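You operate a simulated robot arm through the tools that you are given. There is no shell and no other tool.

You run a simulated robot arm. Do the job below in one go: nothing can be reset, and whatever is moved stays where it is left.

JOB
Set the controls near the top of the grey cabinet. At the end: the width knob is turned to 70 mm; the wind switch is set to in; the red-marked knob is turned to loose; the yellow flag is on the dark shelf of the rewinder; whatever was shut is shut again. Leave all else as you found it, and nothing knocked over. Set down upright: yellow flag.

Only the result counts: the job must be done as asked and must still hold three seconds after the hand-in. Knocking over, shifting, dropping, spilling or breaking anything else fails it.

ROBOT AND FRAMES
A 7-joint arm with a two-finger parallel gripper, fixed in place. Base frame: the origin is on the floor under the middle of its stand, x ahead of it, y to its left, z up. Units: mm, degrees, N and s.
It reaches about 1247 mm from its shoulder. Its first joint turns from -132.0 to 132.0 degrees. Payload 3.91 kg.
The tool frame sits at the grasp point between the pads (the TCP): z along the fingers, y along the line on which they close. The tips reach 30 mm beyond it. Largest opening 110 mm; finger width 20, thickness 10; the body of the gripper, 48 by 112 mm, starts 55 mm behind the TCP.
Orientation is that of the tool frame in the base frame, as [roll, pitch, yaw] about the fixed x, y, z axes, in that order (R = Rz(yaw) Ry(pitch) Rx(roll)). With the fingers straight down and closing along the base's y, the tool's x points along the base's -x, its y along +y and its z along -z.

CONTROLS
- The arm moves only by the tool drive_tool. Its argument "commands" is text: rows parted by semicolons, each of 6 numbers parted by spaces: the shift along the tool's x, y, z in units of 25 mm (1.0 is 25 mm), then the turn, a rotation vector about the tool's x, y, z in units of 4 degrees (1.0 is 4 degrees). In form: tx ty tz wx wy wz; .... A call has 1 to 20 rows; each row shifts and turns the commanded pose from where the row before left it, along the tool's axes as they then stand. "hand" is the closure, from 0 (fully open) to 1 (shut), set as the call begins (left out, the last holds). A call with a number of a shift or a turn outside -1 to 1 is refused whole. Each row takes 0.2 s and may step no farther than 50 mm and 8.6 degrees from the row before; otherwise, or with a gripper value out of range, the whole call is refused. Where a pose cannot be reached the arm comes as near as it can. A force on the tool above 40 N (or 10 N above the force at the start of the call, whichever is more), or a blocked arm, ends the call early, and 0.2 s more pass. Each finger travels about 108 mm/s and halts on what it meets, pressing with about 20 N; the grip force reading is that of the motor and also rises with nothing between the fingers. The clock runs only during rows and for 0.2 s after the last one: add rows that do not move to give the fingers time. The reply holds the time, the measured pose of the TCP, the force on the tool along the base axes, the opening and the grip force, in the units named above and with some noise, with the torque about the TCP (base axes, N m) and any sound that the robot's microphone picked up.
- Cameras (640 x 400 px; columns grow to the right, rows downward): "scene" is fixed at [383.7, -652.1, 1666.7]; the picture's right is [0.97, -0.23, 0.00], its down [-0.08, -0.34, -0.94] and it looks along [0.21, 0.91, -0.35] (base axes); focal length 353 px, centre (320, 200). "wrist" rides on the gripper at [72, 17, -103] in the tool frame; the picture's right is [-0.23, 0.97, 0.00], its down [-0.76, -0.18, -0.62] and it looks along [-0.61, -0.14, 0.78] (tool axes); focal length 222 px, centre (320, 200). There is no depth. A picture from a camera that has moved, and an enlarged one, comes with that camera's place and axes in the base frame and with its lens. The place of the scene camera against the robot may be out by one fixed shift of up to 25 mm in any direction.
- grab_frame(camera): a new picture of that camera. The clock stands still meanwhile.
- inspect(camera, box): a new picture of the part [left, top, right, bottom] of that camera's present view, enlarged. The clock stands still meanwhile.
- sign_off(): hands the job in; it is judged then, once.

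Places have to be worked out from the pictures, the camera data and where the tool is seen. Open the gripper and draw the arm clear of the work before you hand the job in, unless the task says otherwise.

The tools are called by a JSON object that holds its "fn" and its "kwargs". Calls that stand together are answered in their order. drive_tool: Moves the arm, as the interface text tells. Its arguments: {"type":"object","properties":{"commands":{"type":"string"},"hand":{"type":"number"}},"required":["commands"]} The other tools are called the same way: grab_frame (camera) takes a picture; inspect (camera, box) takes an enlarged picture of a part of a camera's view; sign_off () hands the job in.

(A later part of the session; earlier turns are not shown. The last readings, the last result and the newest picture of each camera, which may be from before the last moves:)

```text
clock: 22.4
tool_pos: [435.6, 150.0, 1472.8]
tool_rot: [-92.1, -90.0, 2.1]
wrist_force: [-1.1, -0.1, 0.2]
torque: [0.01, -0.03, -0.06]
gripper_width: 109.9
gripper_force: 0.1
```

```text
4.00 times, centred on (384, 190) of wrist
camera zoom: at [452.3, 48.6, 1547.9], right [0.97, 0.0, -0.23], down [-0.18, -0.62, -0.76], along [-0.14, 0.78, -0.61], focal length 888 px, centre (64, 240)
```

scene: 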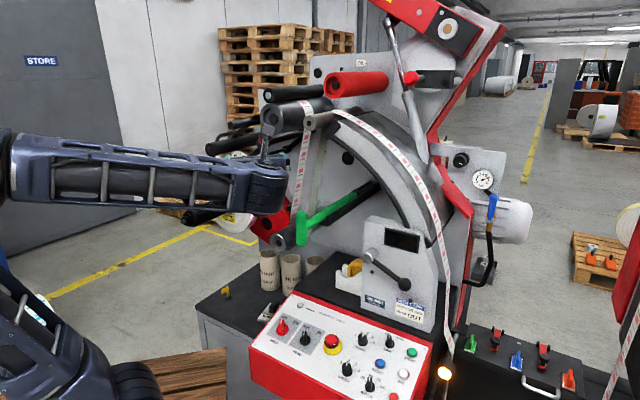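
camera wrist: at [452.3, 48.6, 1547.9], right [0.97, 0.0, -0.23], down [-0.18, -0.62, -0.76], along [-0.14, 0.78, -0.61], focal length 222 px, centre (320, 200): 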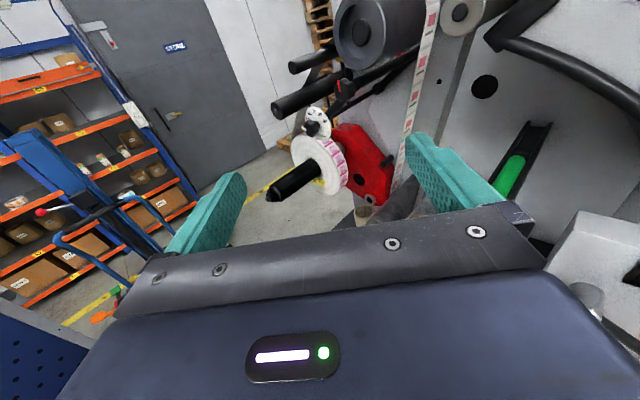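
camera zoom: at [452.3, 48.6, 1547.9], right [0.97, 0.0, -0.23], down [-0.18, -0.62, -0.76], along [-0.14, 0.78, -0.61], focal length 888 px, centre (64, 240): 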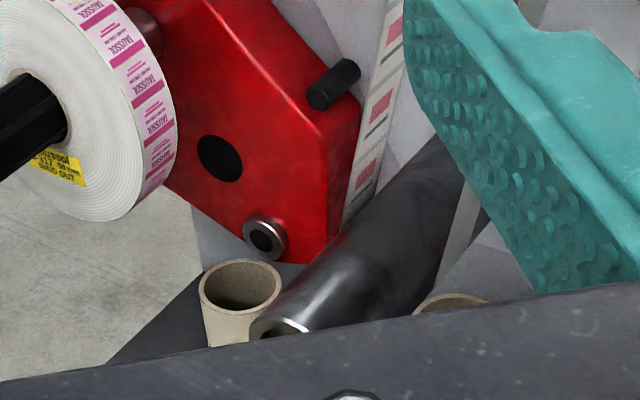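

Both knobs are visible but I see no LOOSE/TIGHT wording yet. I'll go closer for a better look, stopping well short of the rollers.

{"fn": "drive_tool", "kwargs": {"commands": "0 -0.4 1 0 0 0;0 -0.4 1 0 0 0;0 -0.4 1 0 0 0;0 -0.4 1 0 0 0;0 -0.4 1 0 0 0;0 -0.4 1 0 0 0"}}

{"fn": "grab_frame", "kwargs": {"camera": "wrist"}}

{"fn": "inspect", "kwargs": {"camera": "wrist", "box": [260, 0, 420, 100]}}

{"fn": "inspect", "kwargs": {"camera": "wrist", "box": [280, 60, 380, 130]}}

```text
clock: 23.8
tool_pos: [376.6, 300.3, 1471.8]
tool_rot: [120.4, -90.0, 149.5]
wrist_force: [-0.3, -0.6, -0.3]
torque: [-0.03, 0.02, 0.02]
gripper_width: 110.0
gripper_force: 0.0
```

```text
taken
camera wrist: at [393.7, 198.2, 1546.6], right [0.97, 0.0, -0.23], down [-0.18, -0.62, -0.76], along [-0.14, 0.78, -0.61], focal length 222 px, centre (320, 200)
```

wrist: 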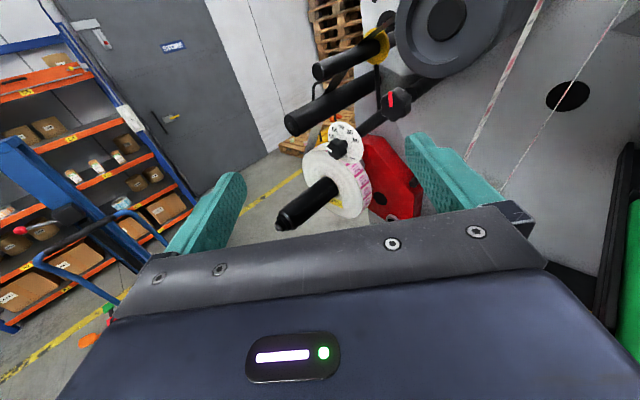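

```text
4.00 times, centred on (340, 50) of wrist
camera zoom: at [393.7, 198.2, 1546.6], right [0.97, 0.0, -0.23], down [-0.18, -0.62, -0.76], along [-0.14, 0.78, -0.61], focal length 888 px, centre (240, 800)
```

zoom: 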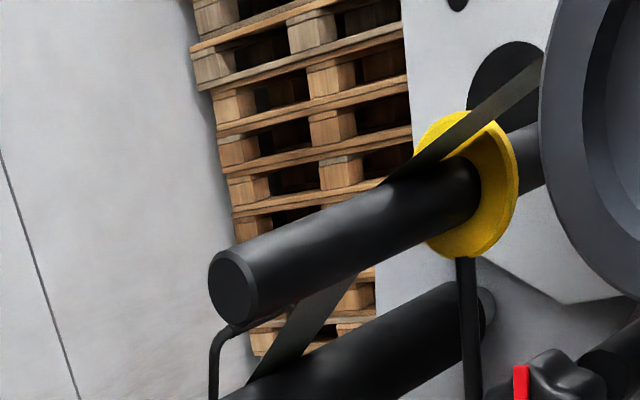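

```text
5.71 times, centred on (330, 95) of wrist
camera zoom: at [393.7, 198.2, 1546.6], right [0.97, 0.0, -0.23], down [-0.18, -0.62, -0.76], along [-0.14, 0.78, -0.61], focal length 1269 px, centre (263, 800)
```

zoom: 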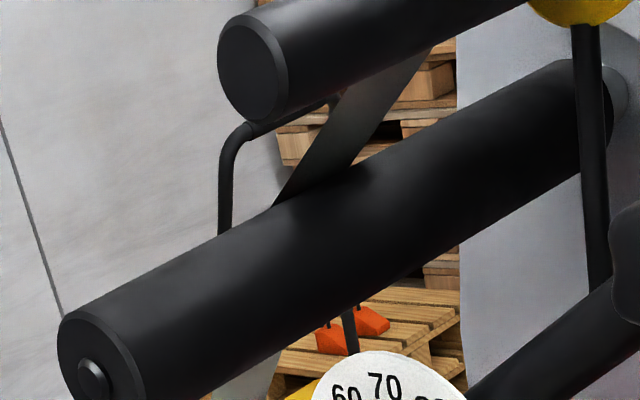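

The yellow things up here are roller collars, not a flag. I'll move in front of the star knob to read it.

{"fn": "drive_tool", "kwargs": {"commands": "-0.7 0.9 0 0 0 0;-0.7 0.9 0 0 0 0;-0.7 0.9 0 0 0 0;-0.7 0.9 0 0 0 0"}}

{"fn": "grab_frame", "kwargs": {"camera": "wrist"}}

{"fn": "inspect", "kwargs": {"camera": "wrist", "box": [270, 30, 398, 110]}}

{"fn": "inspect", "kwargs": {"camera": "wrist", "box": [240, 90, 352, 160]}}

{"fn": "inspect", "kwargs": {"camera": "wrist", "box": [540, 120, 640, 340]}}

```text
clock: 24.8
tool_pos: [464.7, 301.8, 1402.6]
tool_rot: [65.8, -90.0, -155.8]
wrist_force: [-0.4, 0.3, 0.4]
torque: [0.0, 0.0, -0.07]
gripper_width: 109.7
gripper_force: 0.1
```

```text
taken
camera wrist: at [482.1, 199.5, 1477.7], right [0.97, 0.0, -0.23], down [-0.18, -0.62, -0.76], along [-0.14, 0.78, -0.61], focal length 222 px, centre (320, 200)
```

wrist: 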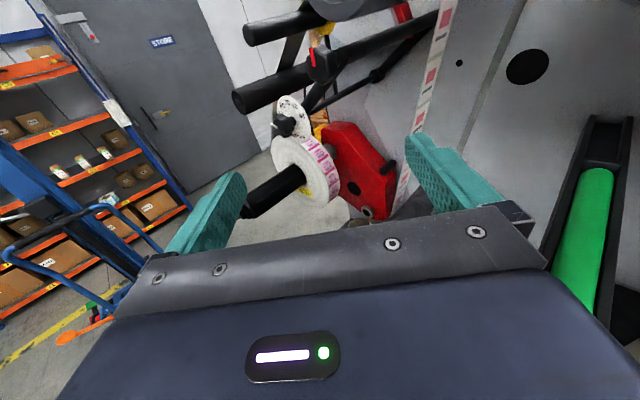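

```text
5.00 times, centred on (334, 70) of wrist
camera zoom: at [482.1, 199.5, 1477.7], right [0.97, 0.0, -0.23], down [-0.18, -0.62, -0.76], along [-0.14, 0.78, -0.61], focal length 1111 px, centre (250, 850)
```

zoom: 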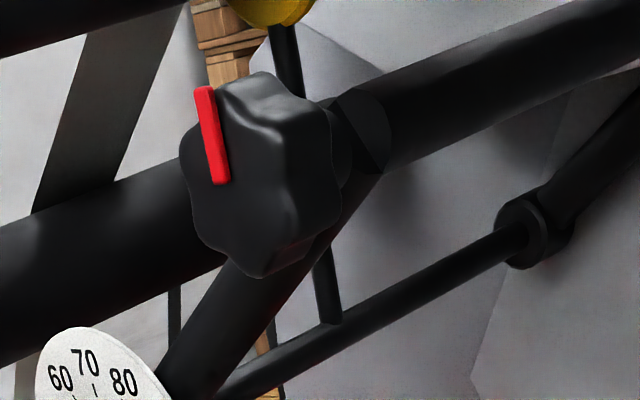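

```text
5.71 times, centred on (296, 125) of wrist
camera zoom: at [482.1, 199.5, 1477.7], right [0.97, 0.0, -0.23], down [-0.18, -0.62, -0.76], along [-0.14, 0.78, -0.61], focal length 1269 px, centre (457, 629)
```

zoom: 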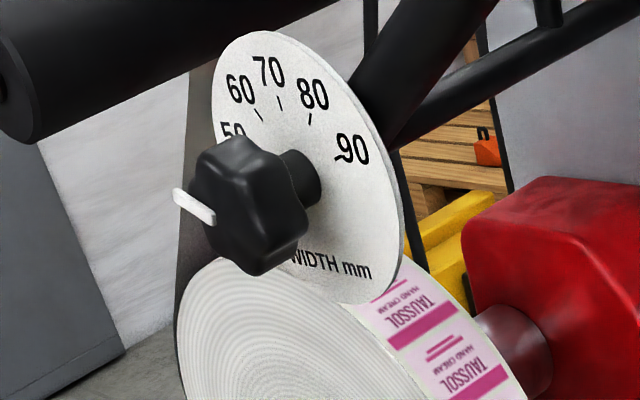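

```text
1.82 times, centred on (590, 230) of wrist
camera zoom: at [482.1, 199.5, 1477.7], right [0.97, 0.0, -0.23], down [-0.18, -0.62, -0.76], along [-0.14, 0.78, -0.61], focal length 404 px, centre (-171, 146)
```

zoom: 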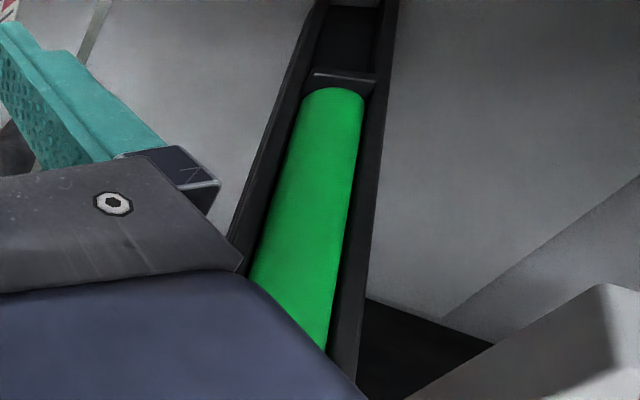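

The star knob carries no wording; its red mark points up. To read the width dial squarely I'll lower the gripper in front of it and tilt the camera level.

{"fn": "drive_tool", "kwargs": {"commands": "-1 -0.9 0.5 0 0 0;-1 -0.9 0.5 0 0 0;-1 -0.9 0.5 0 0 0;-1 -0.9 0.5 0 0 0;0 0 0 0 1 0;0 0 0 0 1 0;0 0 0 0 1 0;0 0 0 0 1 0;0 0 0 0 1 0;0 0 0 0 1 0;0 0 0 0 1 0;0 0 0 0 1 0;0 0 0 0 1 0;0 0 0 0 0.5 0"}}

{"fn": "grab_frame", "kwargs": {"camera": "wrist"}}

{"fn": "inspect", "kwargs": {"camera": "wrist", "box": [260, 110, 388, 190]}}

{"fn": "inspect", "kwargs": {"camera": "wrist", "box": [360, 60, 488, 140]}}

```text
clock: 27.8
tool_pos: [378.9, 353.9, 1308.0]
tool_rot: [0.2, -51.9, -90.1]
wrist_force: [0.2, 0.7, 1.0]
torque: [0.01, 0.0, -0.04]
gripper_width: 110.0
gripper_force: 0.1
out of reach, approached as far as the arm can: row 9, 10
```

```text
taken
camera wrist: at [396.6, 229.5, 1303.0], right [0.97, 0.14, -0.18], down [-0.18, -0.02, -0.98], along [-0.14, 0.99, 0.0], focal length 222 px, centre (320, 200)
```

wrist: 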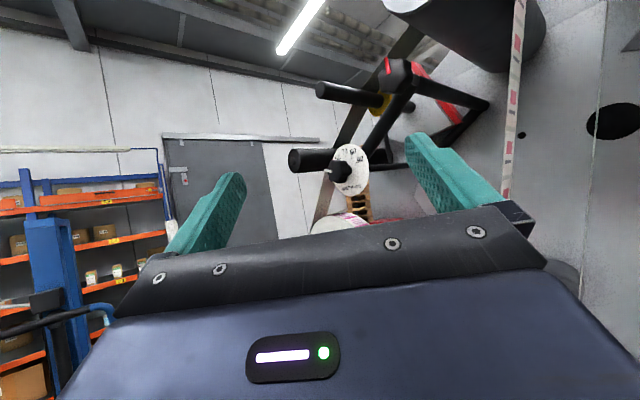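

```text
5.00 times, centred on (324, 150) of wrist
camera zoom: at [396.6, 229.5, 1303.0], right [0.97, 0.14, -0.18], down [-0.18, -0.02, -0.98], along [-0.14, 0.99, 0.0], focal length 1111 px, centre (300, 450)
```

zoom: 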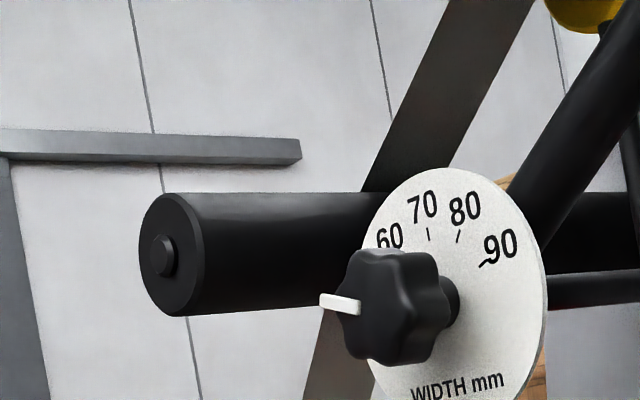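

```text
5.00 times, centred on (424, 100) of wrist
camera zoom: at [396.6, 229.5, 1303.0], right [0.97, 0.14, -0.18], down [-0.18, -0.02, -0.98], along [-0.14, 0.99, 0.0], focal length 1111 px, centre (-200, 700)
```

zoom: 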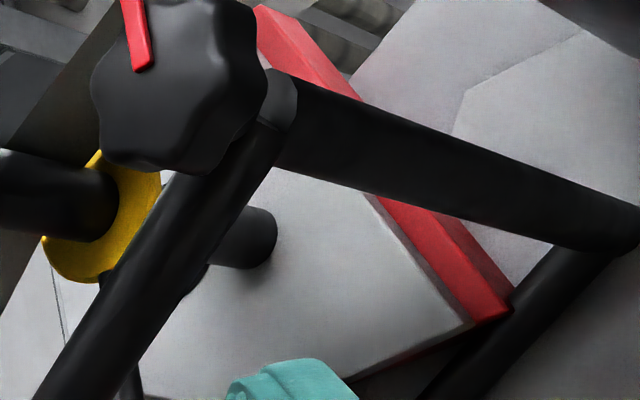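

The dial plate is seen at about 45°, and the console points I triangulated run along (0.70, -0.71). So the whole rewinder is turned about 45°, with its front facing (-x,-y). I'll align the gripper to that direction and look at the dial squarely.

{"fn": "drive_tool", "kwargs": {"commands": "0 0 0 0 -1 0;0 0 0 0 -1 0;0 0 0 0 -1 0;0 0 0 0 -1 0;0 0 0 0 -1 0;0 0 0 0 -1 0;0 0 0 0 -1 0;0 0 0 0 -1 0;0 0 0 0 -1 0;0 0 0 0 -0.5 0;0 0 0 -1 0 0;0 0 0 -1 0 0;0 0 0 -1 0 0;0 0 0 -1 0 0;0 0 0 -1 0 0;0 0 0 -1 0 0;0 0 0 -1 0 0;0 0 0 -1 0 0;0 0 0 -1 0 0;0 0 0 -1 0 0"}}

{"fn": "drive_tool", "kwargs": {"commands": "0 0 0 -1 0 0;1 -1 0 -0.25 0 0;1 -1 0 0 0 0;1 -1 0 0 0 0;0 -1 -1 0 0 0;0 -1 -1 0 0 0"}}

{"fn": "grab_frame", "kwargs": {"camera": "wrist"}}

{"fn": "grab_frame", "kwargs": {"camera": "scene"}}

```text
clock: 32.0
tool_pos: [379.1, 354.7, 1307.3]
tool_rot: [61.4, -90.0, 168.5]
wrist_force: [-0.5, -0.1, 0.0]
torque: [0.0, -0.03, 0.07]
gripper_width: 109.9
gripper_force: 0.1
```

```text
clock: 33.6
tool_pos: [374.9, 387.0, 1356.2]
tool_rot: [-135.6, -80.5, -5.8]
wrist_force: [-0.3, -1.2, -0.1]
torque: [-0.01, 0.0, 0.09]
gripper_width: 110.1
gripper_force: 0.0
stopped in row 6: the arm was blocked; the commanded pose is now the measured one
```

```text
taken
camera wrist: at [317.4, 309.7, 1438.9], right [0.56, -0.76, -0.34], down [-0.71, -0.24, -0.66], along [0.42, 0.61, -0.67], focal length 222 px, centre (320, 200)
```

wrist: 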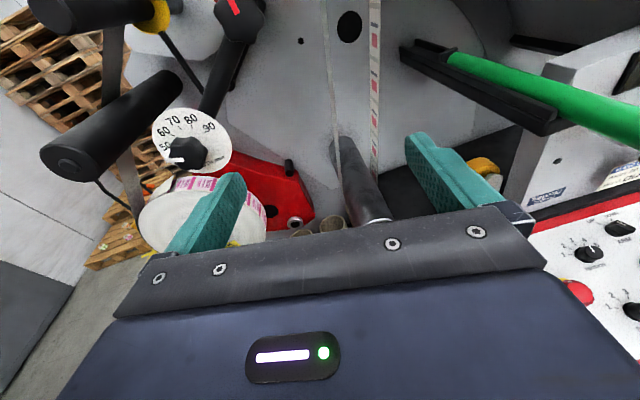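

```text
taken
```

scene: 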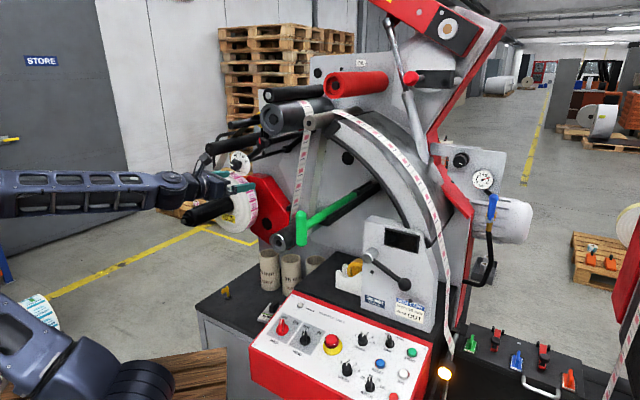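

The arm stopped short in that move with almost no force on the tool, so probably a joint limit. I'll check the close view for contact and read the dial.

{"fn": "inspect", "kwargs": {"camera": "wrist", "box": [140, 90, 268, 190]}}

{"fn": "inspect", "kwargs": {"camera": "wrist", "box": [160, 0, 320, 100]}}

{"fn": "inspect", "kwargs": {"camera": "scene", "box": [140, 130, 300, 250]}}

{"fn": "inspect", "kwargs": {"camera": "wrist", "box": [400, 120, 640, 320]}}

```text
4.00 times, centred on (204, 140) of wrist
camera zoom: at [317.4, 309.7, 1438.9], right [0.56, -0.76, -0.34], down [-0.71, -0.24, -0.66], along [0.42, 0.61, -0.67], focal length 888 px, centre (784, 440)
```

zoom: 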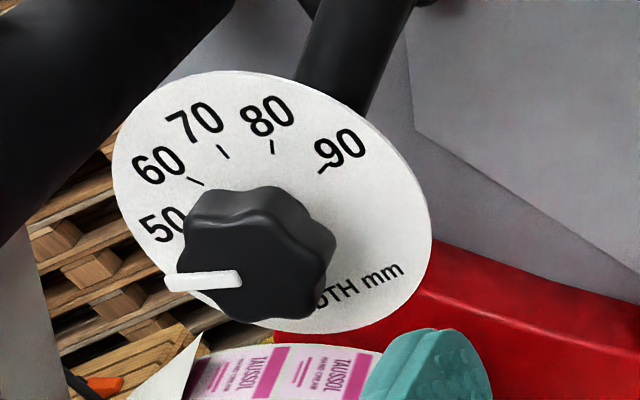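

```text
4.00 times, centred on (240, 50) of wrist
camera zoom: at [317.4, 309.7, 1438.9], right [0.56, -0.76, -0.34], down [-0.71, -0.24, -0.66], along [0.42, 0.61, -0.67], focal length 888 px, centre (640, 800)
```

zoom: 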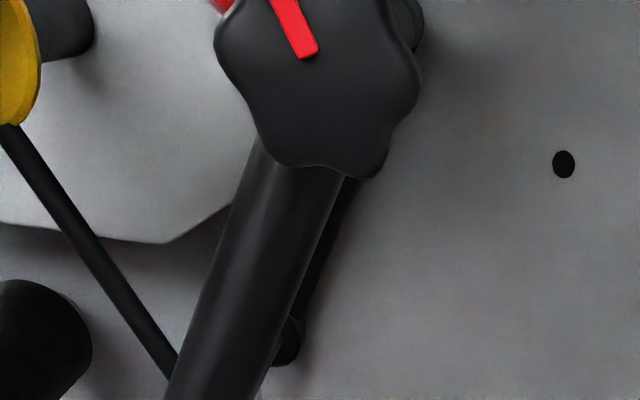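

```text
3.33 times, centred on (220, 190) of scene
camera zoom: at [383.7, -652.1, 1666.7], right [0.97, -0.23, 0.0], down [-0.08, -0.34, -0.94], along [0.21, 0.91, -0.35], focal length 1176 px, centre (653, 233)
```

zoom: 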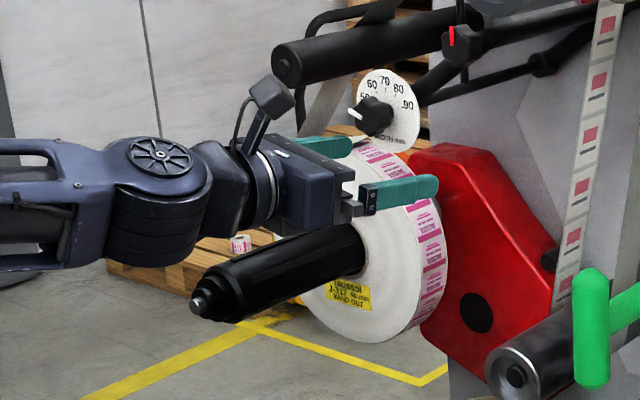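

```text
2.00 times, centred on (520, 220) of wrist
camera zoom: at [317.4, 309.7, 1438.9], right [0.56, -0.76, -0.34], down [-0.71, -0.24, -0.66], along [0.42, 0.61, -0.67], focal length 444 px, centre (-80, 160)
```

zoom: 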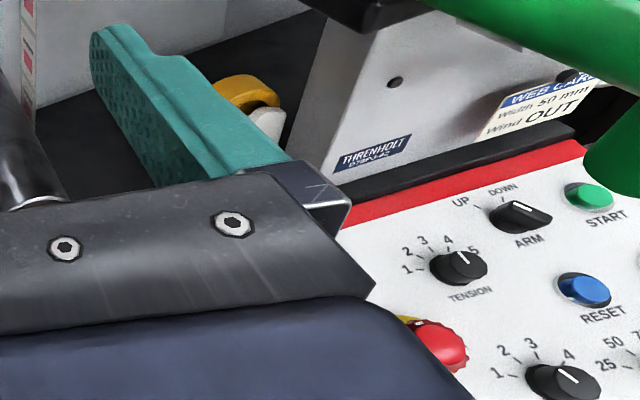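

The dial reads 50 (mark about 70° left of top) and needs a clockwise turn to 70. The web card (50 mm, OUT) confirms these are the right controls. Before touching anything I'll back out, square up the tool and look around the rest of the cell for another "grey cabinet".

{"fn": "drive_tool", "kwargs": {"commands": "1 0.86 -0.9 0 0 0;1 0.86 -0.9 0 0 0;1 0.86 -0.9 0 0 0;1 0.86 -0.9 0 0 0;1 0.86 -0.9 0 0 0;1 0.86 -0.9 0 0 0;1 0.86 -0.9 0 0 0;1 0.86 -0.9 0 0 0;0 0 0 0.8 0.8 -0.87;0 0 0 0.8 0.8 -0.87"}}

{"fn": "drive_tool", "kwargs": {"commands": "0 0 0 -1 0 0;0 0 0 -1 0 0;0 0 0 -1 0 0;0 0 0 -1 0 0;0 0 0 -1 0 0;0 0 0 -1 0 0;0 0 0 -1 0 0;0 0 0 -1 0 0;0 0 0 -1 0 0;0 0 0 -1 0 0;0 0 0 -1 0 0;0 0 0 -1 0 0;0 0 0 -1 0 0;0 0 0 -1 0 0;0 0 0 -1 0 0"}}

{"fn": "grab_frame", "kwargs": {"camera": "wrist"}}

{"fn": "grab_frame", "kwargs": {"camera": "scene"}}

```text
clock: 35.8
tool_pos: [336.6, 134.9, 1563.7]
tool_rot: [44.3, -87.8, -178.6]
wrist_force: [0.0, -0.3, 0.4]
torque: [-0.03, 0.03, -0.02]
gripper_width: 109.8
gripper_force: 0.0
```

```text
clock: 39.0
tool_pos: [356.6, 130.7, 1556.1]
tool_rot: [-31.7, -89.4, -162.1]
wrist_force: [-0.4, -0.1, 0.1]
torque: [0.03, -0.01, 0.06]
gripper_width: 109.8
gripper_force: 0.1
```

```text
taken
camera wrist: at [252.7, 140.2, 1630.4], right [-0.23, -0.94, -0.23], down [-0.55, 0.32, -0.77], along [0.8, -0.05, -0.6], focal length 222 px, centre (320, 200)
```

wrist: 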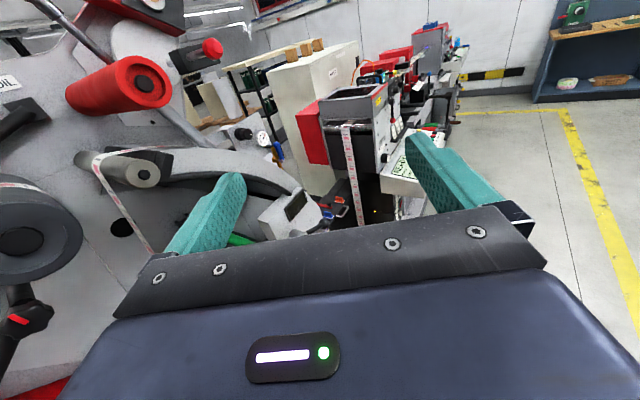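

```text
taken
```

scene: 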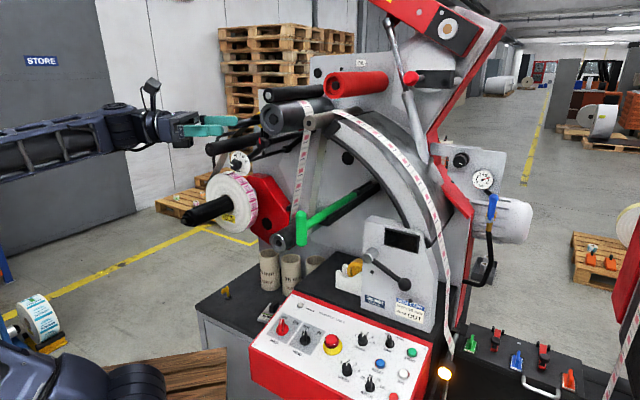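

I'll keep turning to look toward -y and the robot's right side.

{"fn": "drive_tool", "kwargs": {"commands": "0 0 0 -1 0 0;0 0 0 -1 0 0;0 0 0 -1 0 0;0 0 0 -1 0 0;0 0 0 -1 0 0;0 0 0 -1 0 0;0 0 0 -1 0 0;0 0 0 -1 0 0;0 0 0 -1 0 0;0 0 0 -1 0 0;0 0 0 -1 0 0;0 0 0 -1 0 0;0 0 0 -1 0 0;0 0 0 -1 0 0;0 0 0 -1 0 0;0 0 0 -1 0 0;0 0 0 -1 0 0;0 0 0 -1 0 0"}}

{"fn": "grab_frame", "kwargs": {"camera": "wrist"}}

```text
clock: 42.8
tool_pos: [336.8, 136.0, 1563.2]
tool_rot: [-88.3, -87.9, -178.1]
wrist_force: [-1.7, -0.4, 0.5]
torque: [0.02, 0.01, 0.0]
gripper_width: 110.0
gripper_force: 0.1
```

```text
taken
camera wrist: at [311.5, 239.2, 1637.1], right [-0.96, -0.06, -0.26], down [0.17, 0.63, -0.76], along [0.21, -0.77, -0.6], focal length 222 px, centre (320, 200)
```

wrist: 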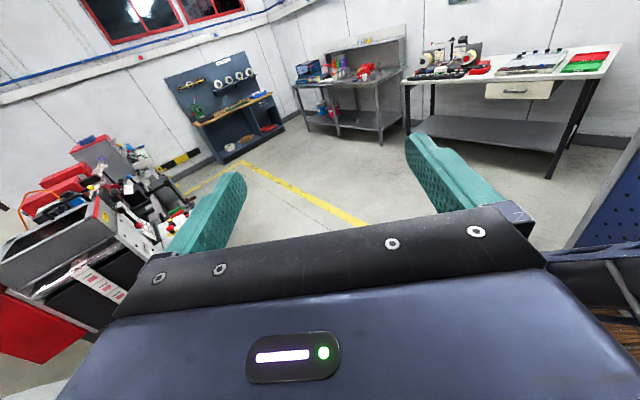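

There are only distant benches here, so the rewinder itself is the workplace. I'll turn back toward it and get a good view of the console, the shelf behind it and the lower deck.

{"fn": "drive_tool", "kwargs": {"commands": "0 0 0 1 0 0;0 0 0 1 0 0;0 0 0 1 0 0;0 0 0 1 0 0;0 0 0 1 0 0;0 0 0 1 0 0;0 0 0 1 0 0;0 0 0 1 0 0;0 0 0 1 0 0;0 0 0 1 0 0;0 0 0 1 0 0;0 0 0 1 0 0;0 0 0 1 0 0;0 0 0 1 0 0;0 0 0 1 0 0;0 0 0 1 0 0;0 0 0 1 0 0;0 0 0 1 0 0;0 0 0 1 0 0;0 0 0 1 0 0"}}

{"fn": "drive_tool", "kwargs": {"commands": "0 0 0 1 0 0;0 0 0 1 0 0;0 0 0 1 0 0;0 0 0 1 0 0;0 0 0 1 0 0;0 0 0 1 0 0;0 0 0 1 0 0;0 0 0 1 0 0;0 0 0 1 0 0;0 0 0 1 0 0;0 0 0 1 0 0;0 0 0 1 0 0;0 0 0 1 0 0;0 0 0 0 -1 0;0 0 0 0 -1 0;0 0 0 0 -1 0;0 0 0 0 -1 0;0 0 0 0 -1 0;0 0 0 0 -1 0"}}

{"fn": "grab_frame", "kwargs": {"camera": "wrist"}}

```text
clock: 47.2
tool_pos: [365.5, 141.5, 1551.4]
tool_rot: [101.3, -89.2, 71.9]
wrist_force: [0.8, -1.0, -0.4]
torque: [0.02, 0.0, 0.01]
gripper_width: 109.9
gripper_force: 0.0
stopped in row 20: the arm was blocked; the commanded pose is now the measured one
```

```text
clock: 51.2
tool_pos: [349.8, 137.0, 1558.9]
tool_rot: [177.9, -66.4, 47.3]
wrist_force: [0.8, 0.2, 0.1]
torque: [-0.03, -0.01, -0.03]
gripper_width: 110.3
gripper_force: 0.1
```

```text
taken
camera wrist: at [314.8, 81.4, 1668.5], right [0.63, -0.75, -0.19], down [-0.74, -0.5, -0.45], along [0.24, 0.43, -0.87], focal length 222 px, centre (320, 200)
```

wrist: 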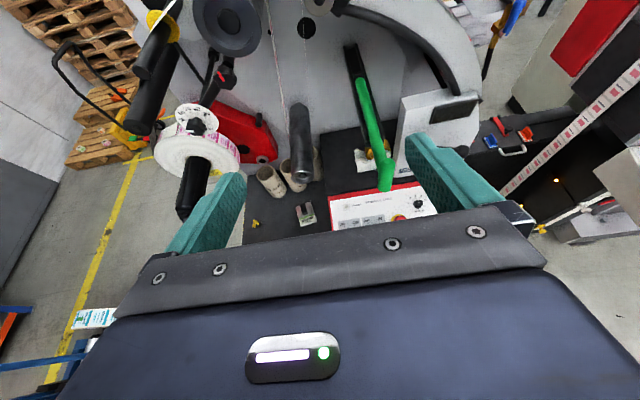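

The tool now heads exactly 45° and the machine lines agree with that. I'll enlarge the deck, shelf and lid regions.

{"fn": "inspect", "kwargs": {"camera": "wrist", "box": [220, 100, 440, 240]}}

{"fn": "inspect", "kwargs": {"camera": "wrist", "box": [440, 80, 600, 200]}}

{"fn": "inspect", "kwargs": {"camera": "wrist", "box": [330, 40, 490, 160]}}

{"fn": "inspect", "kwargs": {"camera": "wrist", "box": [60, 0, 260, 160]}}

```text
2.86 times, centred on (330, 170) of wrist
camera zoom: at [314.8, 81.4, 1668.5], right [0.63, -0.75, -0.19], down [-0.74, -0.5, -0.45], along [0.24, 0.43, -0.87], focal length 635 px, centre (291, 286)
```

zoom: 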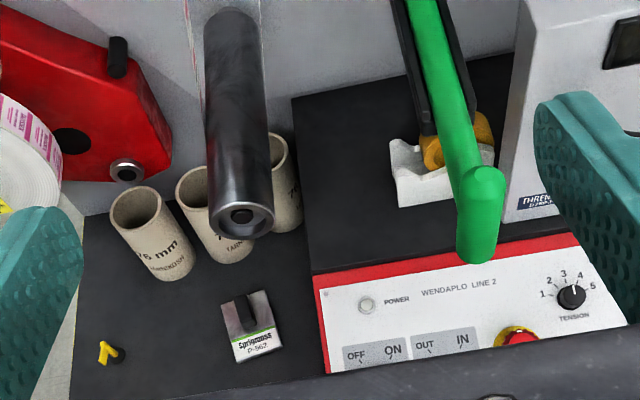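

```text
3.33 times, centred on (520, 140) of wrist
camera zoom: at [314.8, 81.4, 1668.5], right [0.63, -0.75, -0.19], down [-0.74, -0.5, -0.45], along [0.24, 0.43, -0.87], focal length 740 px, centre (-347, 400)
```

zoom: 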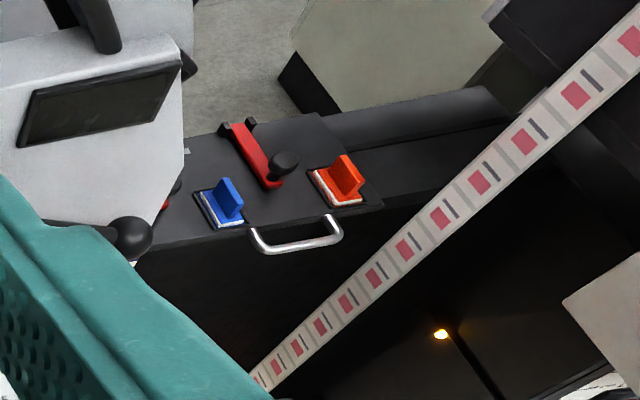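

```text
3.33 times, centred on (410, 100) of wrist
camera zoom: at [314.8, 81.4, 1668.5], right [0.63, -0.75, -0.19], down [-0.74, -0.5, -0.45], along [0.24, 0.43, -0.87], focal length 740 px, centre (20, 533)
```

zoom: 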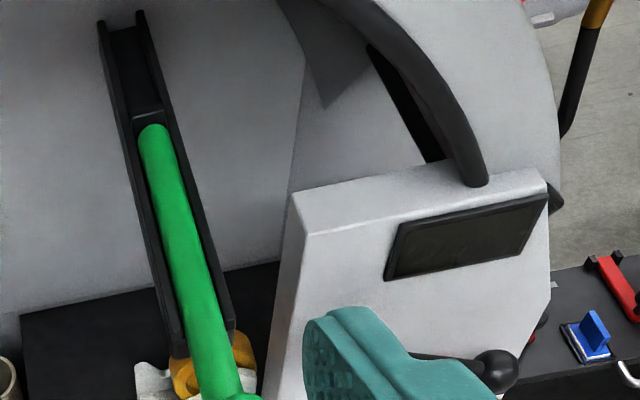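

```text
2.50 times, centred on (160, 80) of wrist
camera zoom: at [314.8, 81.4, 1668.5], right [0.63, -0.75, -0.19], down [-0.74, -0.5, -0.45], along [0.24, 0.43, -0.87], focal length 555 px, centre (720, 500)
```

zoom: 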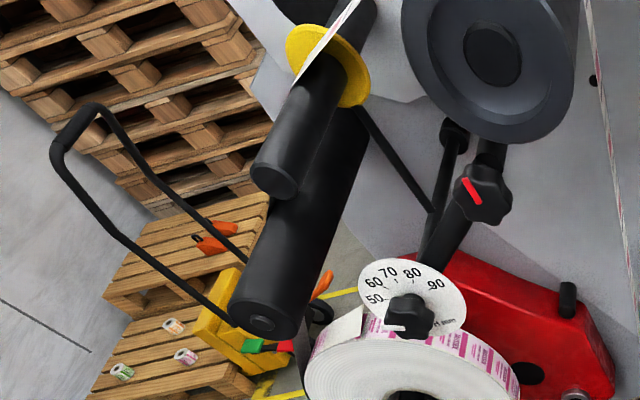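

The layout is now clear: a lower dark deck (flag, cores, pad) on the grey cabinet, and a raised dark shelf with the tape dispenser behind the console. I'll go and look at the star knob from the front for any TIGHT/LOOSE marking.

{"fn": "drive_tool", "kwargs": {"commands": "0 0 0 0 1 0;0 0 0 0 1 0;0 0 0 0 1 0;0 0 0 0 1 0;0 0 0 0 1 0;0 0 0 0 0.9 0;-0.74 -0.78 0.84 0 0 0;-0.74 -0.78 0.84 0 0 0;-0.74 -0.78 0.84 0 0 0;-0.74 -0.78 0.84 0 0 0;-0.74 -0.78 0.84 0 0 0;-0.74 -0.78 0.84 0 0 0;-0.74 -0.78 0.84 0 0 0;-0.74 -0.78 0.84 0 0 0;-0.74 -0.78 0.84 0 0 0;-0.74 -0.78 0.84 0 0 0"}}

{"fn": "grab_frame", "kwargs": {"camera": "wrist"}}

{"fn": "inspect", "kwargs": {"camera": "wrist", "box": [256, 0, 416, 100]}}

{"fn": "inspect", "kwargs": {"camera": "wrist", "box": [120, 60, 280, 160]}}

```text
clock: 54.8
tool_pos: [392.2, 414.5, 1364.6]
tool_rot: [-123.0, -87.6, -11.6]
wrist_force: [0.1, 0.7, -0.6]
torque: [0.03, -0.01, -0.03]
gripper_width: 109.9
gripper_force: 0.1
stopped in row 16: the arm was blocked; the commanded pose is now the measured one
```

```text
taken
camera wrist: at [334.4, 328.5, 1440.9], right [0.68, -0.68, -0.26], down [-0.6, -0.31, -0.74], along [0.42, 0.66, -0.62], focal length 222 px, centre (320, 200)
```

wrist: 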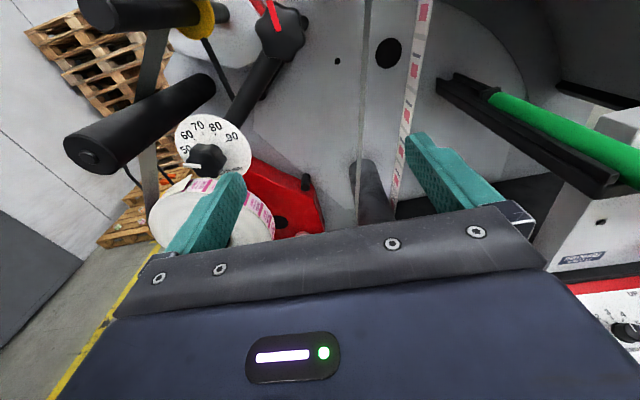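

```text
4.00 times, centred on (336, 50) of wrist
camera zoom: at [334.4, 328.5, 1440.9], right [0.68, -0.68, -0.26], down [-0.6, -0.31, -0.74], along [0.42, 0.66, -0.62], focal length 888 px, centre (256, 800)
```

zoom: 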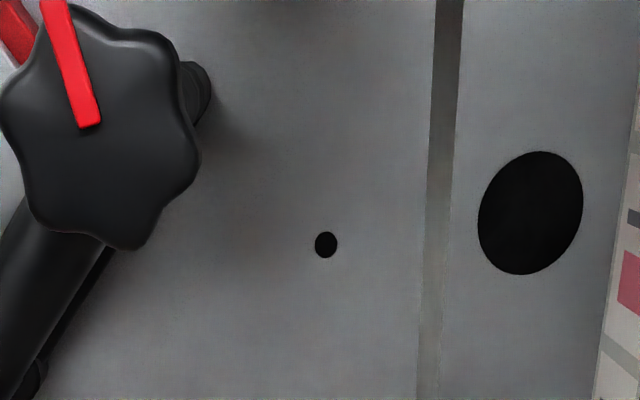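

```text
4.00 times, centred on (200, 110) of wrist
camera zoom: at [334.4, 328.5, 1440.9], right [0.68, -0.68, -0.26], down [-0.6, -0.31, -0.74], along [0.42, 0.66, -0.62], focal length 888 px, centre (800, 560)
```

zoom: 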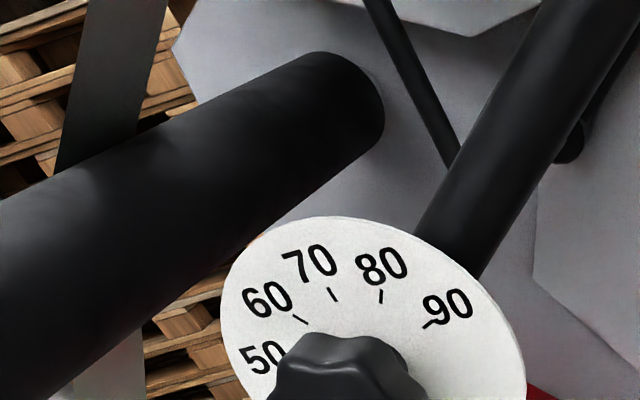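

The star knob's axis is near (u=-30, z=1436), measured along and across the 45° front. Its face lies 690 mm out along the approach, and the mark is at 12 o'clock with no wording. I'll line up in front of it with the gripper partly closed and rolled 32° to keep the fingers off the tube behind.

{"fn": "drive_tool", "kwargs": {"commands": "0 0 0 0 0.33 -0.5;0.715 -0.14 0.6 0 0 0;0.715 -0.14 0.6 0 0 0;0.715 -0.14 0.6 0 0 0;0.715 -0.14 0.6 0 0 0;0 0 0 0 0 1;0 0 0 0 0 1;0 0 0 0 0 1;0 0 0 0 0 1;0 0 0 0 0 1;0 0 0 0 0 1;0 0 0 0 0 1;0 0 0 0 0 1", "hand": 0.36}}

{"fn": "grab_frame", "kwargs": {"camera": "wrist"}}

{"fn": "inspect", "kwargs": {"camera": "scene", "box": [180, 80, 340, 200]}}

```text
clock: 57.6
tool_pos: [401.7, 474.1, 1440.3]
tool_rot: [-88.9, -59.2, -45.4]
wrist_force: [-0.1, 0.1, -0.4]
torque: [0.03, -0.03, 0.03]
gripper_width: 70.4
gripper_force: 0.0
```

```text
taken
camera wrist: at [366.0, 365.3, 1494.0], right [0.52, -0.5, -0.69], down [-0.82, -0.06, -0.57], along [0.24, 0.86, -0.44], focal length 222 px, centre (320, 200)
```

wrist: 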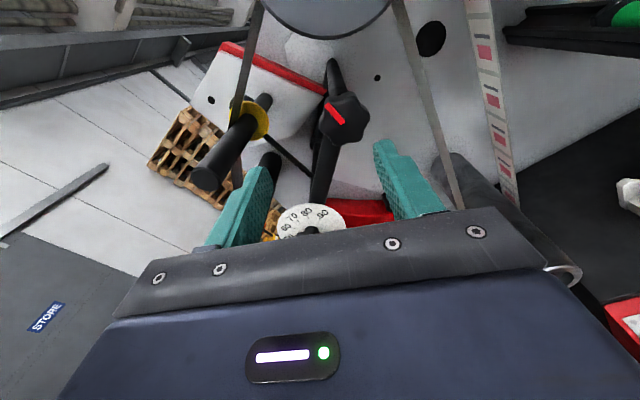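

```text
3.33 times, centred on (260, 140) of scene
camera zoom: at [383.7, -652.1, 1666.7], right [0.97, -0.23, 0.0], down [-0.08, -0.34, -0.94], along [0.21, 0.91, -0.35], focal length 1176 px, centre (520, 400)
```

zoom: 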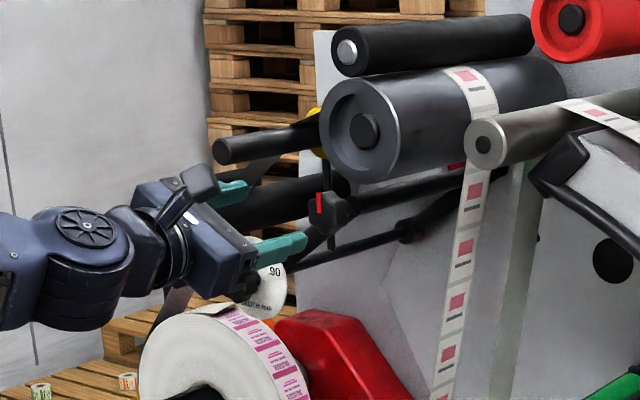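

The gripper is about 20 mm left of the star's axis. I'll enlarge this view to refine the star's position before closing in.

{"fn": "inspect", "kwargs": {"camera": "wrist", "box": [280, 70, 408, 150]}}

```text
5.00 times, centred on (344, 110) of wrist
camera zoom: at [366.0, 365.3, 1494.0], right [0.52, -0.5, -0.69], down [-0.82, -0.06, -0.57], along [0.24, 0.86, -0.44], focal length 1111 px, centre (200, 650)
```

zoom: 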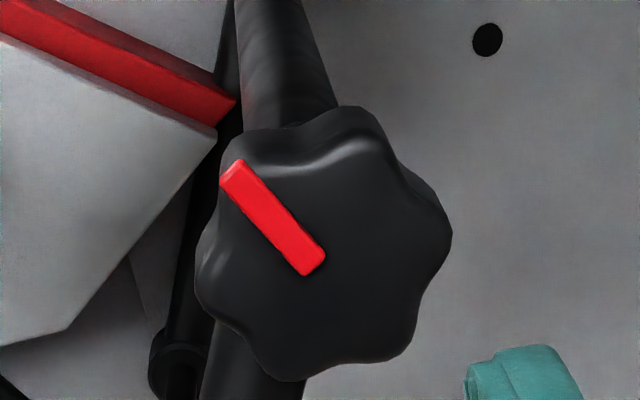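

The star has six lobes with the mark on one of them, so gripping across valleys (5 and 11 o'clock) is best and keeps the fingers square to the tube. I'll roll the rest of the way to 60° and centre on the axis.

{"fn": "drive_tool", "kwargs": {"commands": "0.29 0.81 0.4 0 0 0;0 0 0 0 0 1;0 0 0 0 0 1;0 0 0 0 0 1;0 0 0 0 0 1;0 0 0 0 0 1;0 0 0 0 0 1;0 0 0 0 0 1;0 0 0 0 0 0.3"}}

{"fn": "grab_frame", "kwargs": {"camera": "wrist"}}

```text
clock: 59.6
tool_pos: [422.6, 466.0, 1435.9]
tool_rot: [-89.5, -30.0, -45.0]
wrist_force: [0.0, 0.5, 0.0]
torque: [0.01, -0.02, 0.03]
gripper_width: 70.3
gripper_force: 0.1
```

```text
taken
camera wrist: at [402.1, 343.9, 1458.1], right [0.21, -0.2, -0.96], down [-0.97, 0.08, -0.23], along [0.13, 0.98, -0.17], focal length 222 px, centre (320, 200)
```

wrist: 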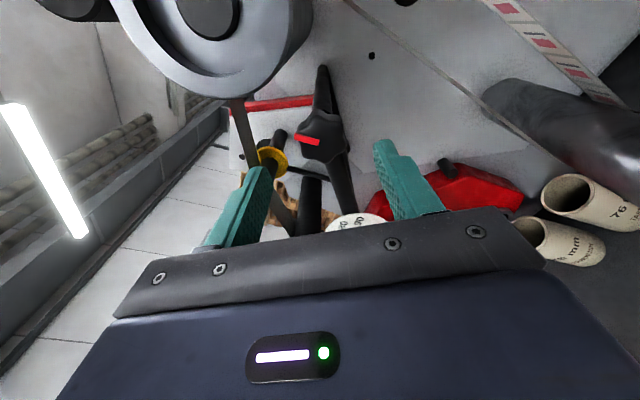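

Now centred (u=-31, z=1436), heading 45°, tips about 30 mm short of the knob face. I'll move in 46 mm so the tips reach about 15 mm past the face.

{"fn": "drive_tool", "kwargs": {"commands": "0 0 0.6 0 0 0;0 0 0.6 0 0 0;0 0 0.64 0 0 0;0 0 0 0 0 0"}}

{"fn": "inspect", "kwargs": {"camera": "wrist", "box": [220, 60, 420, 220]}}

{"fn": "inspect", "kwargs": {"camera": "scene", "box": [200, 100, 328, 180]}}

```text
clock: 60.6
tool_pos: [454.4, 499.6, 1436.0]
tool_rot: [-89.4, -30.1, -44.9]
wrist_force: [0.3, -0.4, -0.6]
torque: [-0.04, -0.01, 0.04]
gripper_width: 70.1
gripper_force: 0.1
```

```text
2.50 times, centred on (320, 140) of wrist
camera zoom: at [433.8, 376.8, 1458.9], right [0.21, -0.2, -0.96], down [-0.97, 0.08, -0.23], along [0.13, 0.98, -0.17], focal length 555 px, centre (320, 350)
```

zoom: 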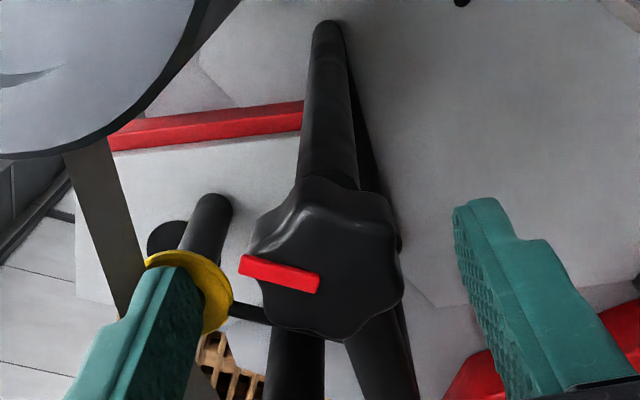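

```text
5.00 times, centred on (264, 140) of scene
camera zoom: at [383.7, -652.1, 1666.7], right [0.97, -0.23, 0.0], down [-0.08, -0.34, -0.94], along [0.21, 0.91, -0.35], focal length 1764 px, centre (600, 500)
```

zoom: 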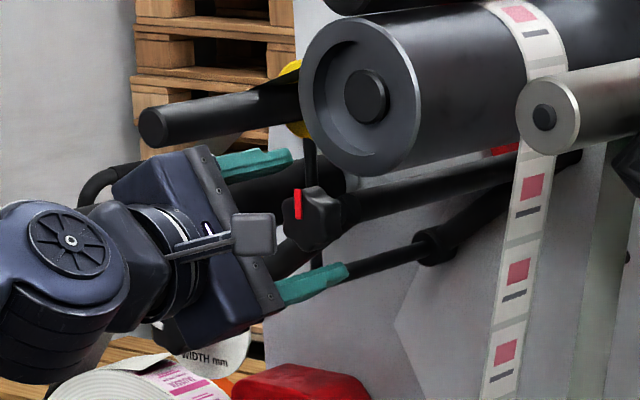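

The fingers straddle the star. I'll close onto it and check the reading.

{"fn": "drive_tool", "kwargs": {"commands": "0 0 0 0 0 0;0 0 0 0 0 0;0 0 0 0 0 0", "hand": 1}}

{"fn": "inspect", "kwargs": {"camera": "wrist", "box": [220, 60, 420, 220]}}

{"fn": "inspect", "kwargs": {"camera": "scene", "box": [200, 100, 328, 180]}}

```text
clock: 61.4
tool_pos: [456.3, 498.8, 1434.0]
tool_rot: [-89.6, -30.0, -44.9]
wrist_force: [-1.8, -9.3, -22.5]
torque: [-0.71, 0.73, -0.75]
gripper_width: 41.8
gripper_force: 44.9
```

```text
2.50 times, centred on (320, 140) of wrist
camera zoom: at [434.4, 376.2, 1457.6], right [0.21, -0.2, -0.96], down [-0.97, 0.08, -0.23], along [0.13, 0.98, -0.18], focal length 555 px, centre (320, 350)
```

zoom: 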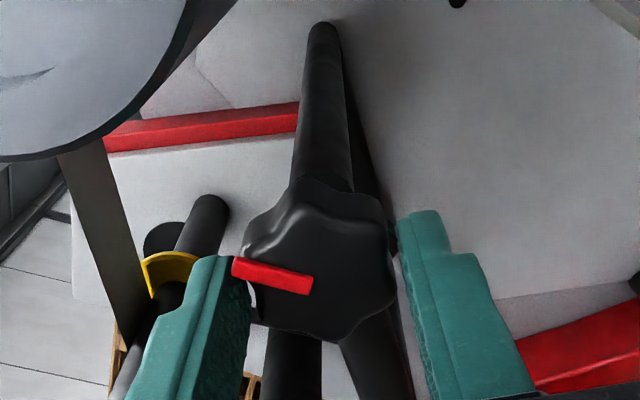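

```text
5.00 times, centred on (264, 140) of scene
camera zoom: at [383.7, -652.1, 1666.7], right [0.97, -0.23, 0.0], down [-0.08, -0.34, -0.94], along [0.21, 0.91, -0.35], focal length 1764 px, centre (600, 500)
```

zoom: 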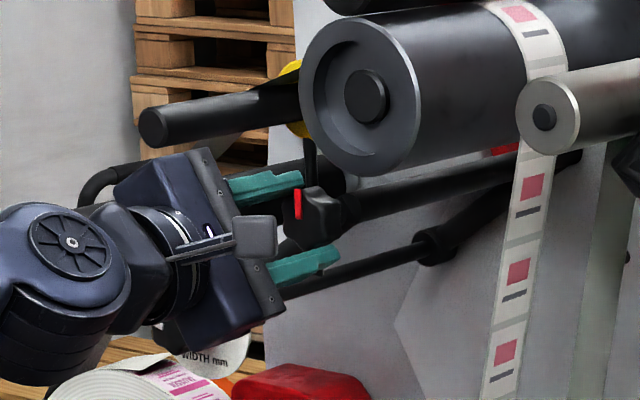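

Gripped at 41.8 mm with about 22 N sideways, so my centre was about 2.7 mm off along the closing axis. I'll ease that off, then turn 12° counter-clockwise and watch the torque and mark.

{"fn": "drive_tool", "kwargs": {"commands": "0 0.11 0 0 0 0;0 0 0 0 0 0;0 0 0 0 0 -1;0 0 0 0 0 -1;0 0 0 0 0 -1;0 0 0 0 0 0"}}

{"fn": "inspect", "kwargs": {"camera": "scene", "box": [230, 120, 294, 160]}}

{"fn": "inspect", "kwargs": {"camera": "wrist", "box": [220, 60, 420, 220]}}

```text
clock: 62.8
tool_pos: [454.5, 498.8, 1433.3]
tool_rot: [-89.1, -42.1, -45.2]
wrist_force: [-5.7, 0.7, 6.7]
torque: [-0.21, 0.2, -0.29]
gripper_width: 42.2
gripper_force: 45.5
```

```text
10.00 times, centred on (262, 140) of scene
camera zoom: at [383.7, -652.1, 1666.7], right [0.97, -0.23, 0.0], down [-0.08, -0.34, -0.94], along [0.21, 0.91, -0.35], focal length 3527 px, centre (900, 800)
```

zoom: 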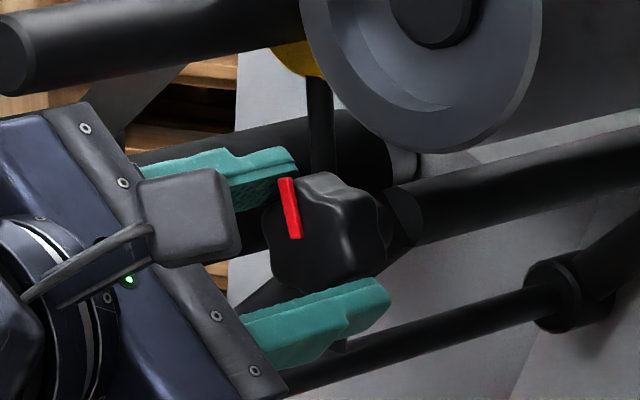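

```text
2.50 times, centred on (320, 140) of wrist
camera zoom: at [430.3, 380.2, 1471.3], right [0.35, -0.33, -0.87], down [-0.92, 0.04, -0.39], along [0.16, 0.94, -0.29], focal length 555 px, centre (320, 350)
```

zoom: 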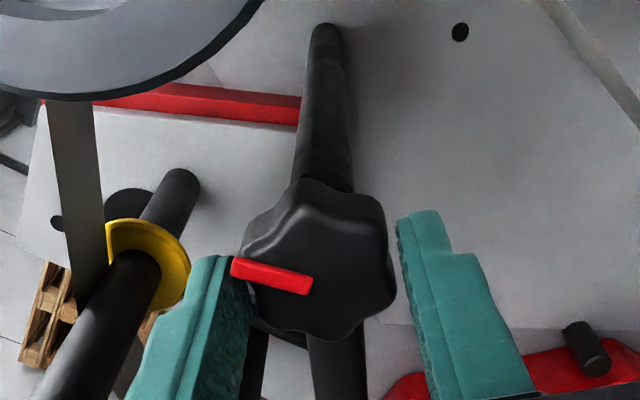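

The knob follows counter-clockwise with little torque. I'll continue in steps, watching for a stop or a click.

{"fn": "drive_tool", "kwargs": {"commands": "0 0 0 0 0 -1;0 0 0 0 0 -1;0 0 0 0 0 -1;0 0 0 0 0 -1;0 0 0 0 0 0"}}

{"fn": "drive_tool", "kwargs": {"commands": "0 0 0 0 0 -1;0 0 0 0 0 -1;0 0 0 0 0 -1;0 0 0 0 0 -1;0 0 0 0 0 0"}}

{"fn": "inspect", "kwargs": {"camera": "wrist", "box": [220, 20, 420, 180]}}

{"fn": "inspect", "kwargs": {"camera": "scene", "box": [230, 120, 294, 160]}}

```text
clock: 64.0
tool_pos: [455.8, 499.0, 1433.7]
tool_rot: [-88.8, -58.1, -45.5]
wrist_force: [-7.7, 7.4, 12.6]
torque: [0.29, -0.3, -0.5]
gripper_width: 41.9
gripper_force: 45.3
```

```text
clock: 65.2
tool_pos: [456.1, 499.1, 1433.7]
tool_rot: [-87.7, -74.1, -46.7]
wrist_force: [-7.4, 12.0, 28.2]
torque: [0.38, -0.46, -0.2]
gripper_width: 41.9
gripper_force: 45.0
```

```text
2.50 times, centred on (320, 100) of wrist
camera zoom: at [409.6, 400.1, 1500.1], right [0.63, -0.61, -0.48], down [-0.7, -0.17, -0.69], along [0.34, 0.77, -0.54], focal length 555 px, centre (320, 450)
```

zoom: 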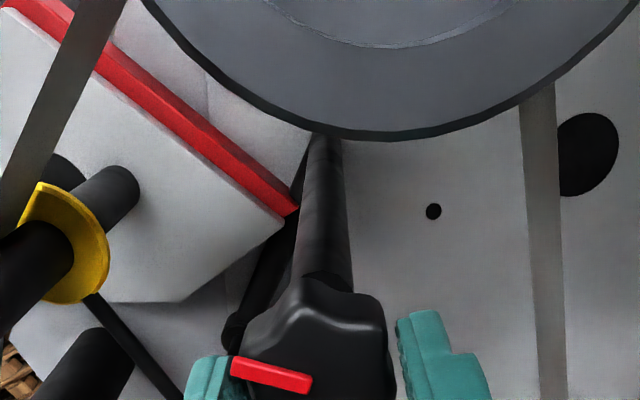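

```text
10.00 times, centred on (262, 140) of scene
camera zoom: at [383.7, -652.1, 1666.7], right [0.97, -0.23, 0.0], down [-0.08, -0.34, -0.94], along [0.21, 0.91, -0.35], focal length 3527 px, centre (900, 800)
```

zoom: 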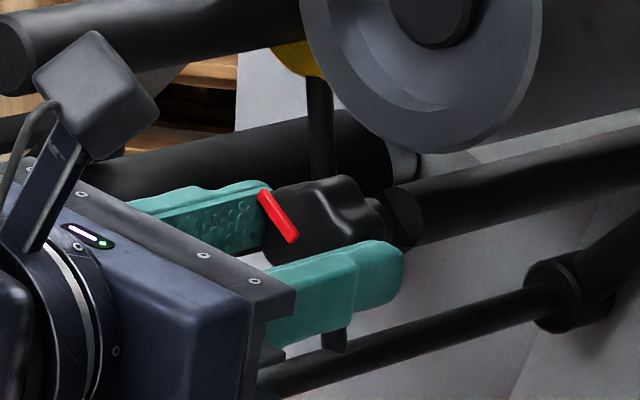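

It has turned about 44° freely. I'll relieve the sideways load and keep turning.

{"fn": "drive_tool", "kwargs": {"commands": "0.1 -0.09 0 0 0 0;0 0 0 0 0 -1;0 0 0 0 0 -1;0 0 0 0 0 -1;0 0 0 0 0 -1;0 0 0 0 0 0"}}

```text
clock: 66.6
tool_pos: [456.4, 499.3, 1436.6]
tool_rot: [10.8, -89.5, -145.6]
wrist_force: [-5.2, -11.3, -29.8]
torque: [-0.62, 0.58, -0.58]
gripper_width: 41.7
gripper_force: 44.7
```

Turned about 60° now; the load flipped, so the true axis height is about 1435 mm. I'll trim down 1.5 mm and look.

{"fn": "drive_tool", "kwargs": {"commands": "-0.06 0 0 0 0 0;0 0 0 0 0 0"}}

{"fn": "grab_frame", "kwargs": {"camera": "wrist"}}

{"fn": "inspect", "kwargs": {"camera": "scene", "box": [230, 120, 294, 160]}}

```text
clock: 67.2
tool_pos: [457.9, 498.7, 1436.2]
tool_rot: [-0.5, -89.3, -134.1]
wrist_force: [6.7, -3.7, -2.5]
torque: [0.01, 0.0, -1.0]
gripper_width: 41.7
gripper_force: 44.6
```

```text
taken
camera wrist: at [396.2, 414.0, 1509.2], right [0.7, -0.68, -0.23], down [-0.56, -0.31, -0.77], along [0.45, 0.66, -0.6], focal length 222 px, centre (320, 200)
```

wrist: 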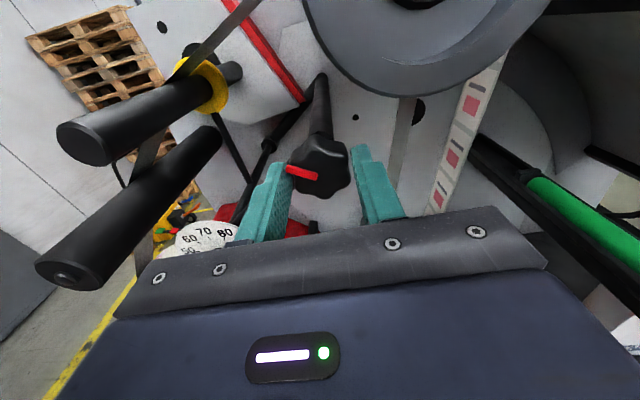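

```text
10.00 times, centred on (262, 140) of scene
camera zoom: at [383.7, -652.1, 1666.7], right [0.97, -0.23, 0.0], down [-0.08, -0.34, -0.94], along [0.21, 0.91, -0.35], focal length 3527 px, centre (900, 800)
```

zoom: 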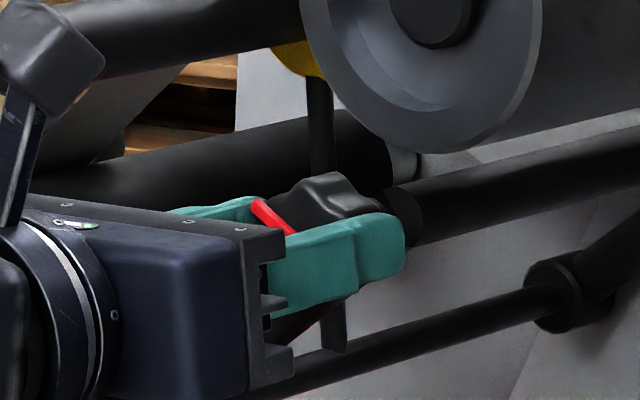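

Forces are low again at 60°. I'll keep turning in small steps and watch for a rise in torque that marks the end stop.

{"fn": "drive_tool", "kwargs": {"commands": "0 0 0 0 0 -1;0 0 0 0 0 -1;0 0 0 0 0 -1;0 0 0 0 0 0"}}

{"fn": "drive_tool", "kwargs": {"commands": "0 0 0 0 0 -1;0 0 0 0 0 -1;0 0 0 0 0 -1;0 0 0 0 0 0"}}

```text
clock: 68.2
tool_pos: [455.9, 498.9, 1435.0]
tool_rot: [87.0, -77.8, 138.3]
wrist_force: [21.6, 7.6, 25.7]
torque: [0.49, -0.59, -0.5]
gripper_width: 41.5
gripper_force: 45.1
```

```text
clock: 69.2
tool_pos: [455.8, 498.6, 1435.3]
tool_rot: [88.5, -65.9, 136.5]
wrist_force: [15.2, -2.4, 17.3]
torque: [0.54, -0.64, -0.81]
gripper_width: 41.7
gripper_force: 44.5
```

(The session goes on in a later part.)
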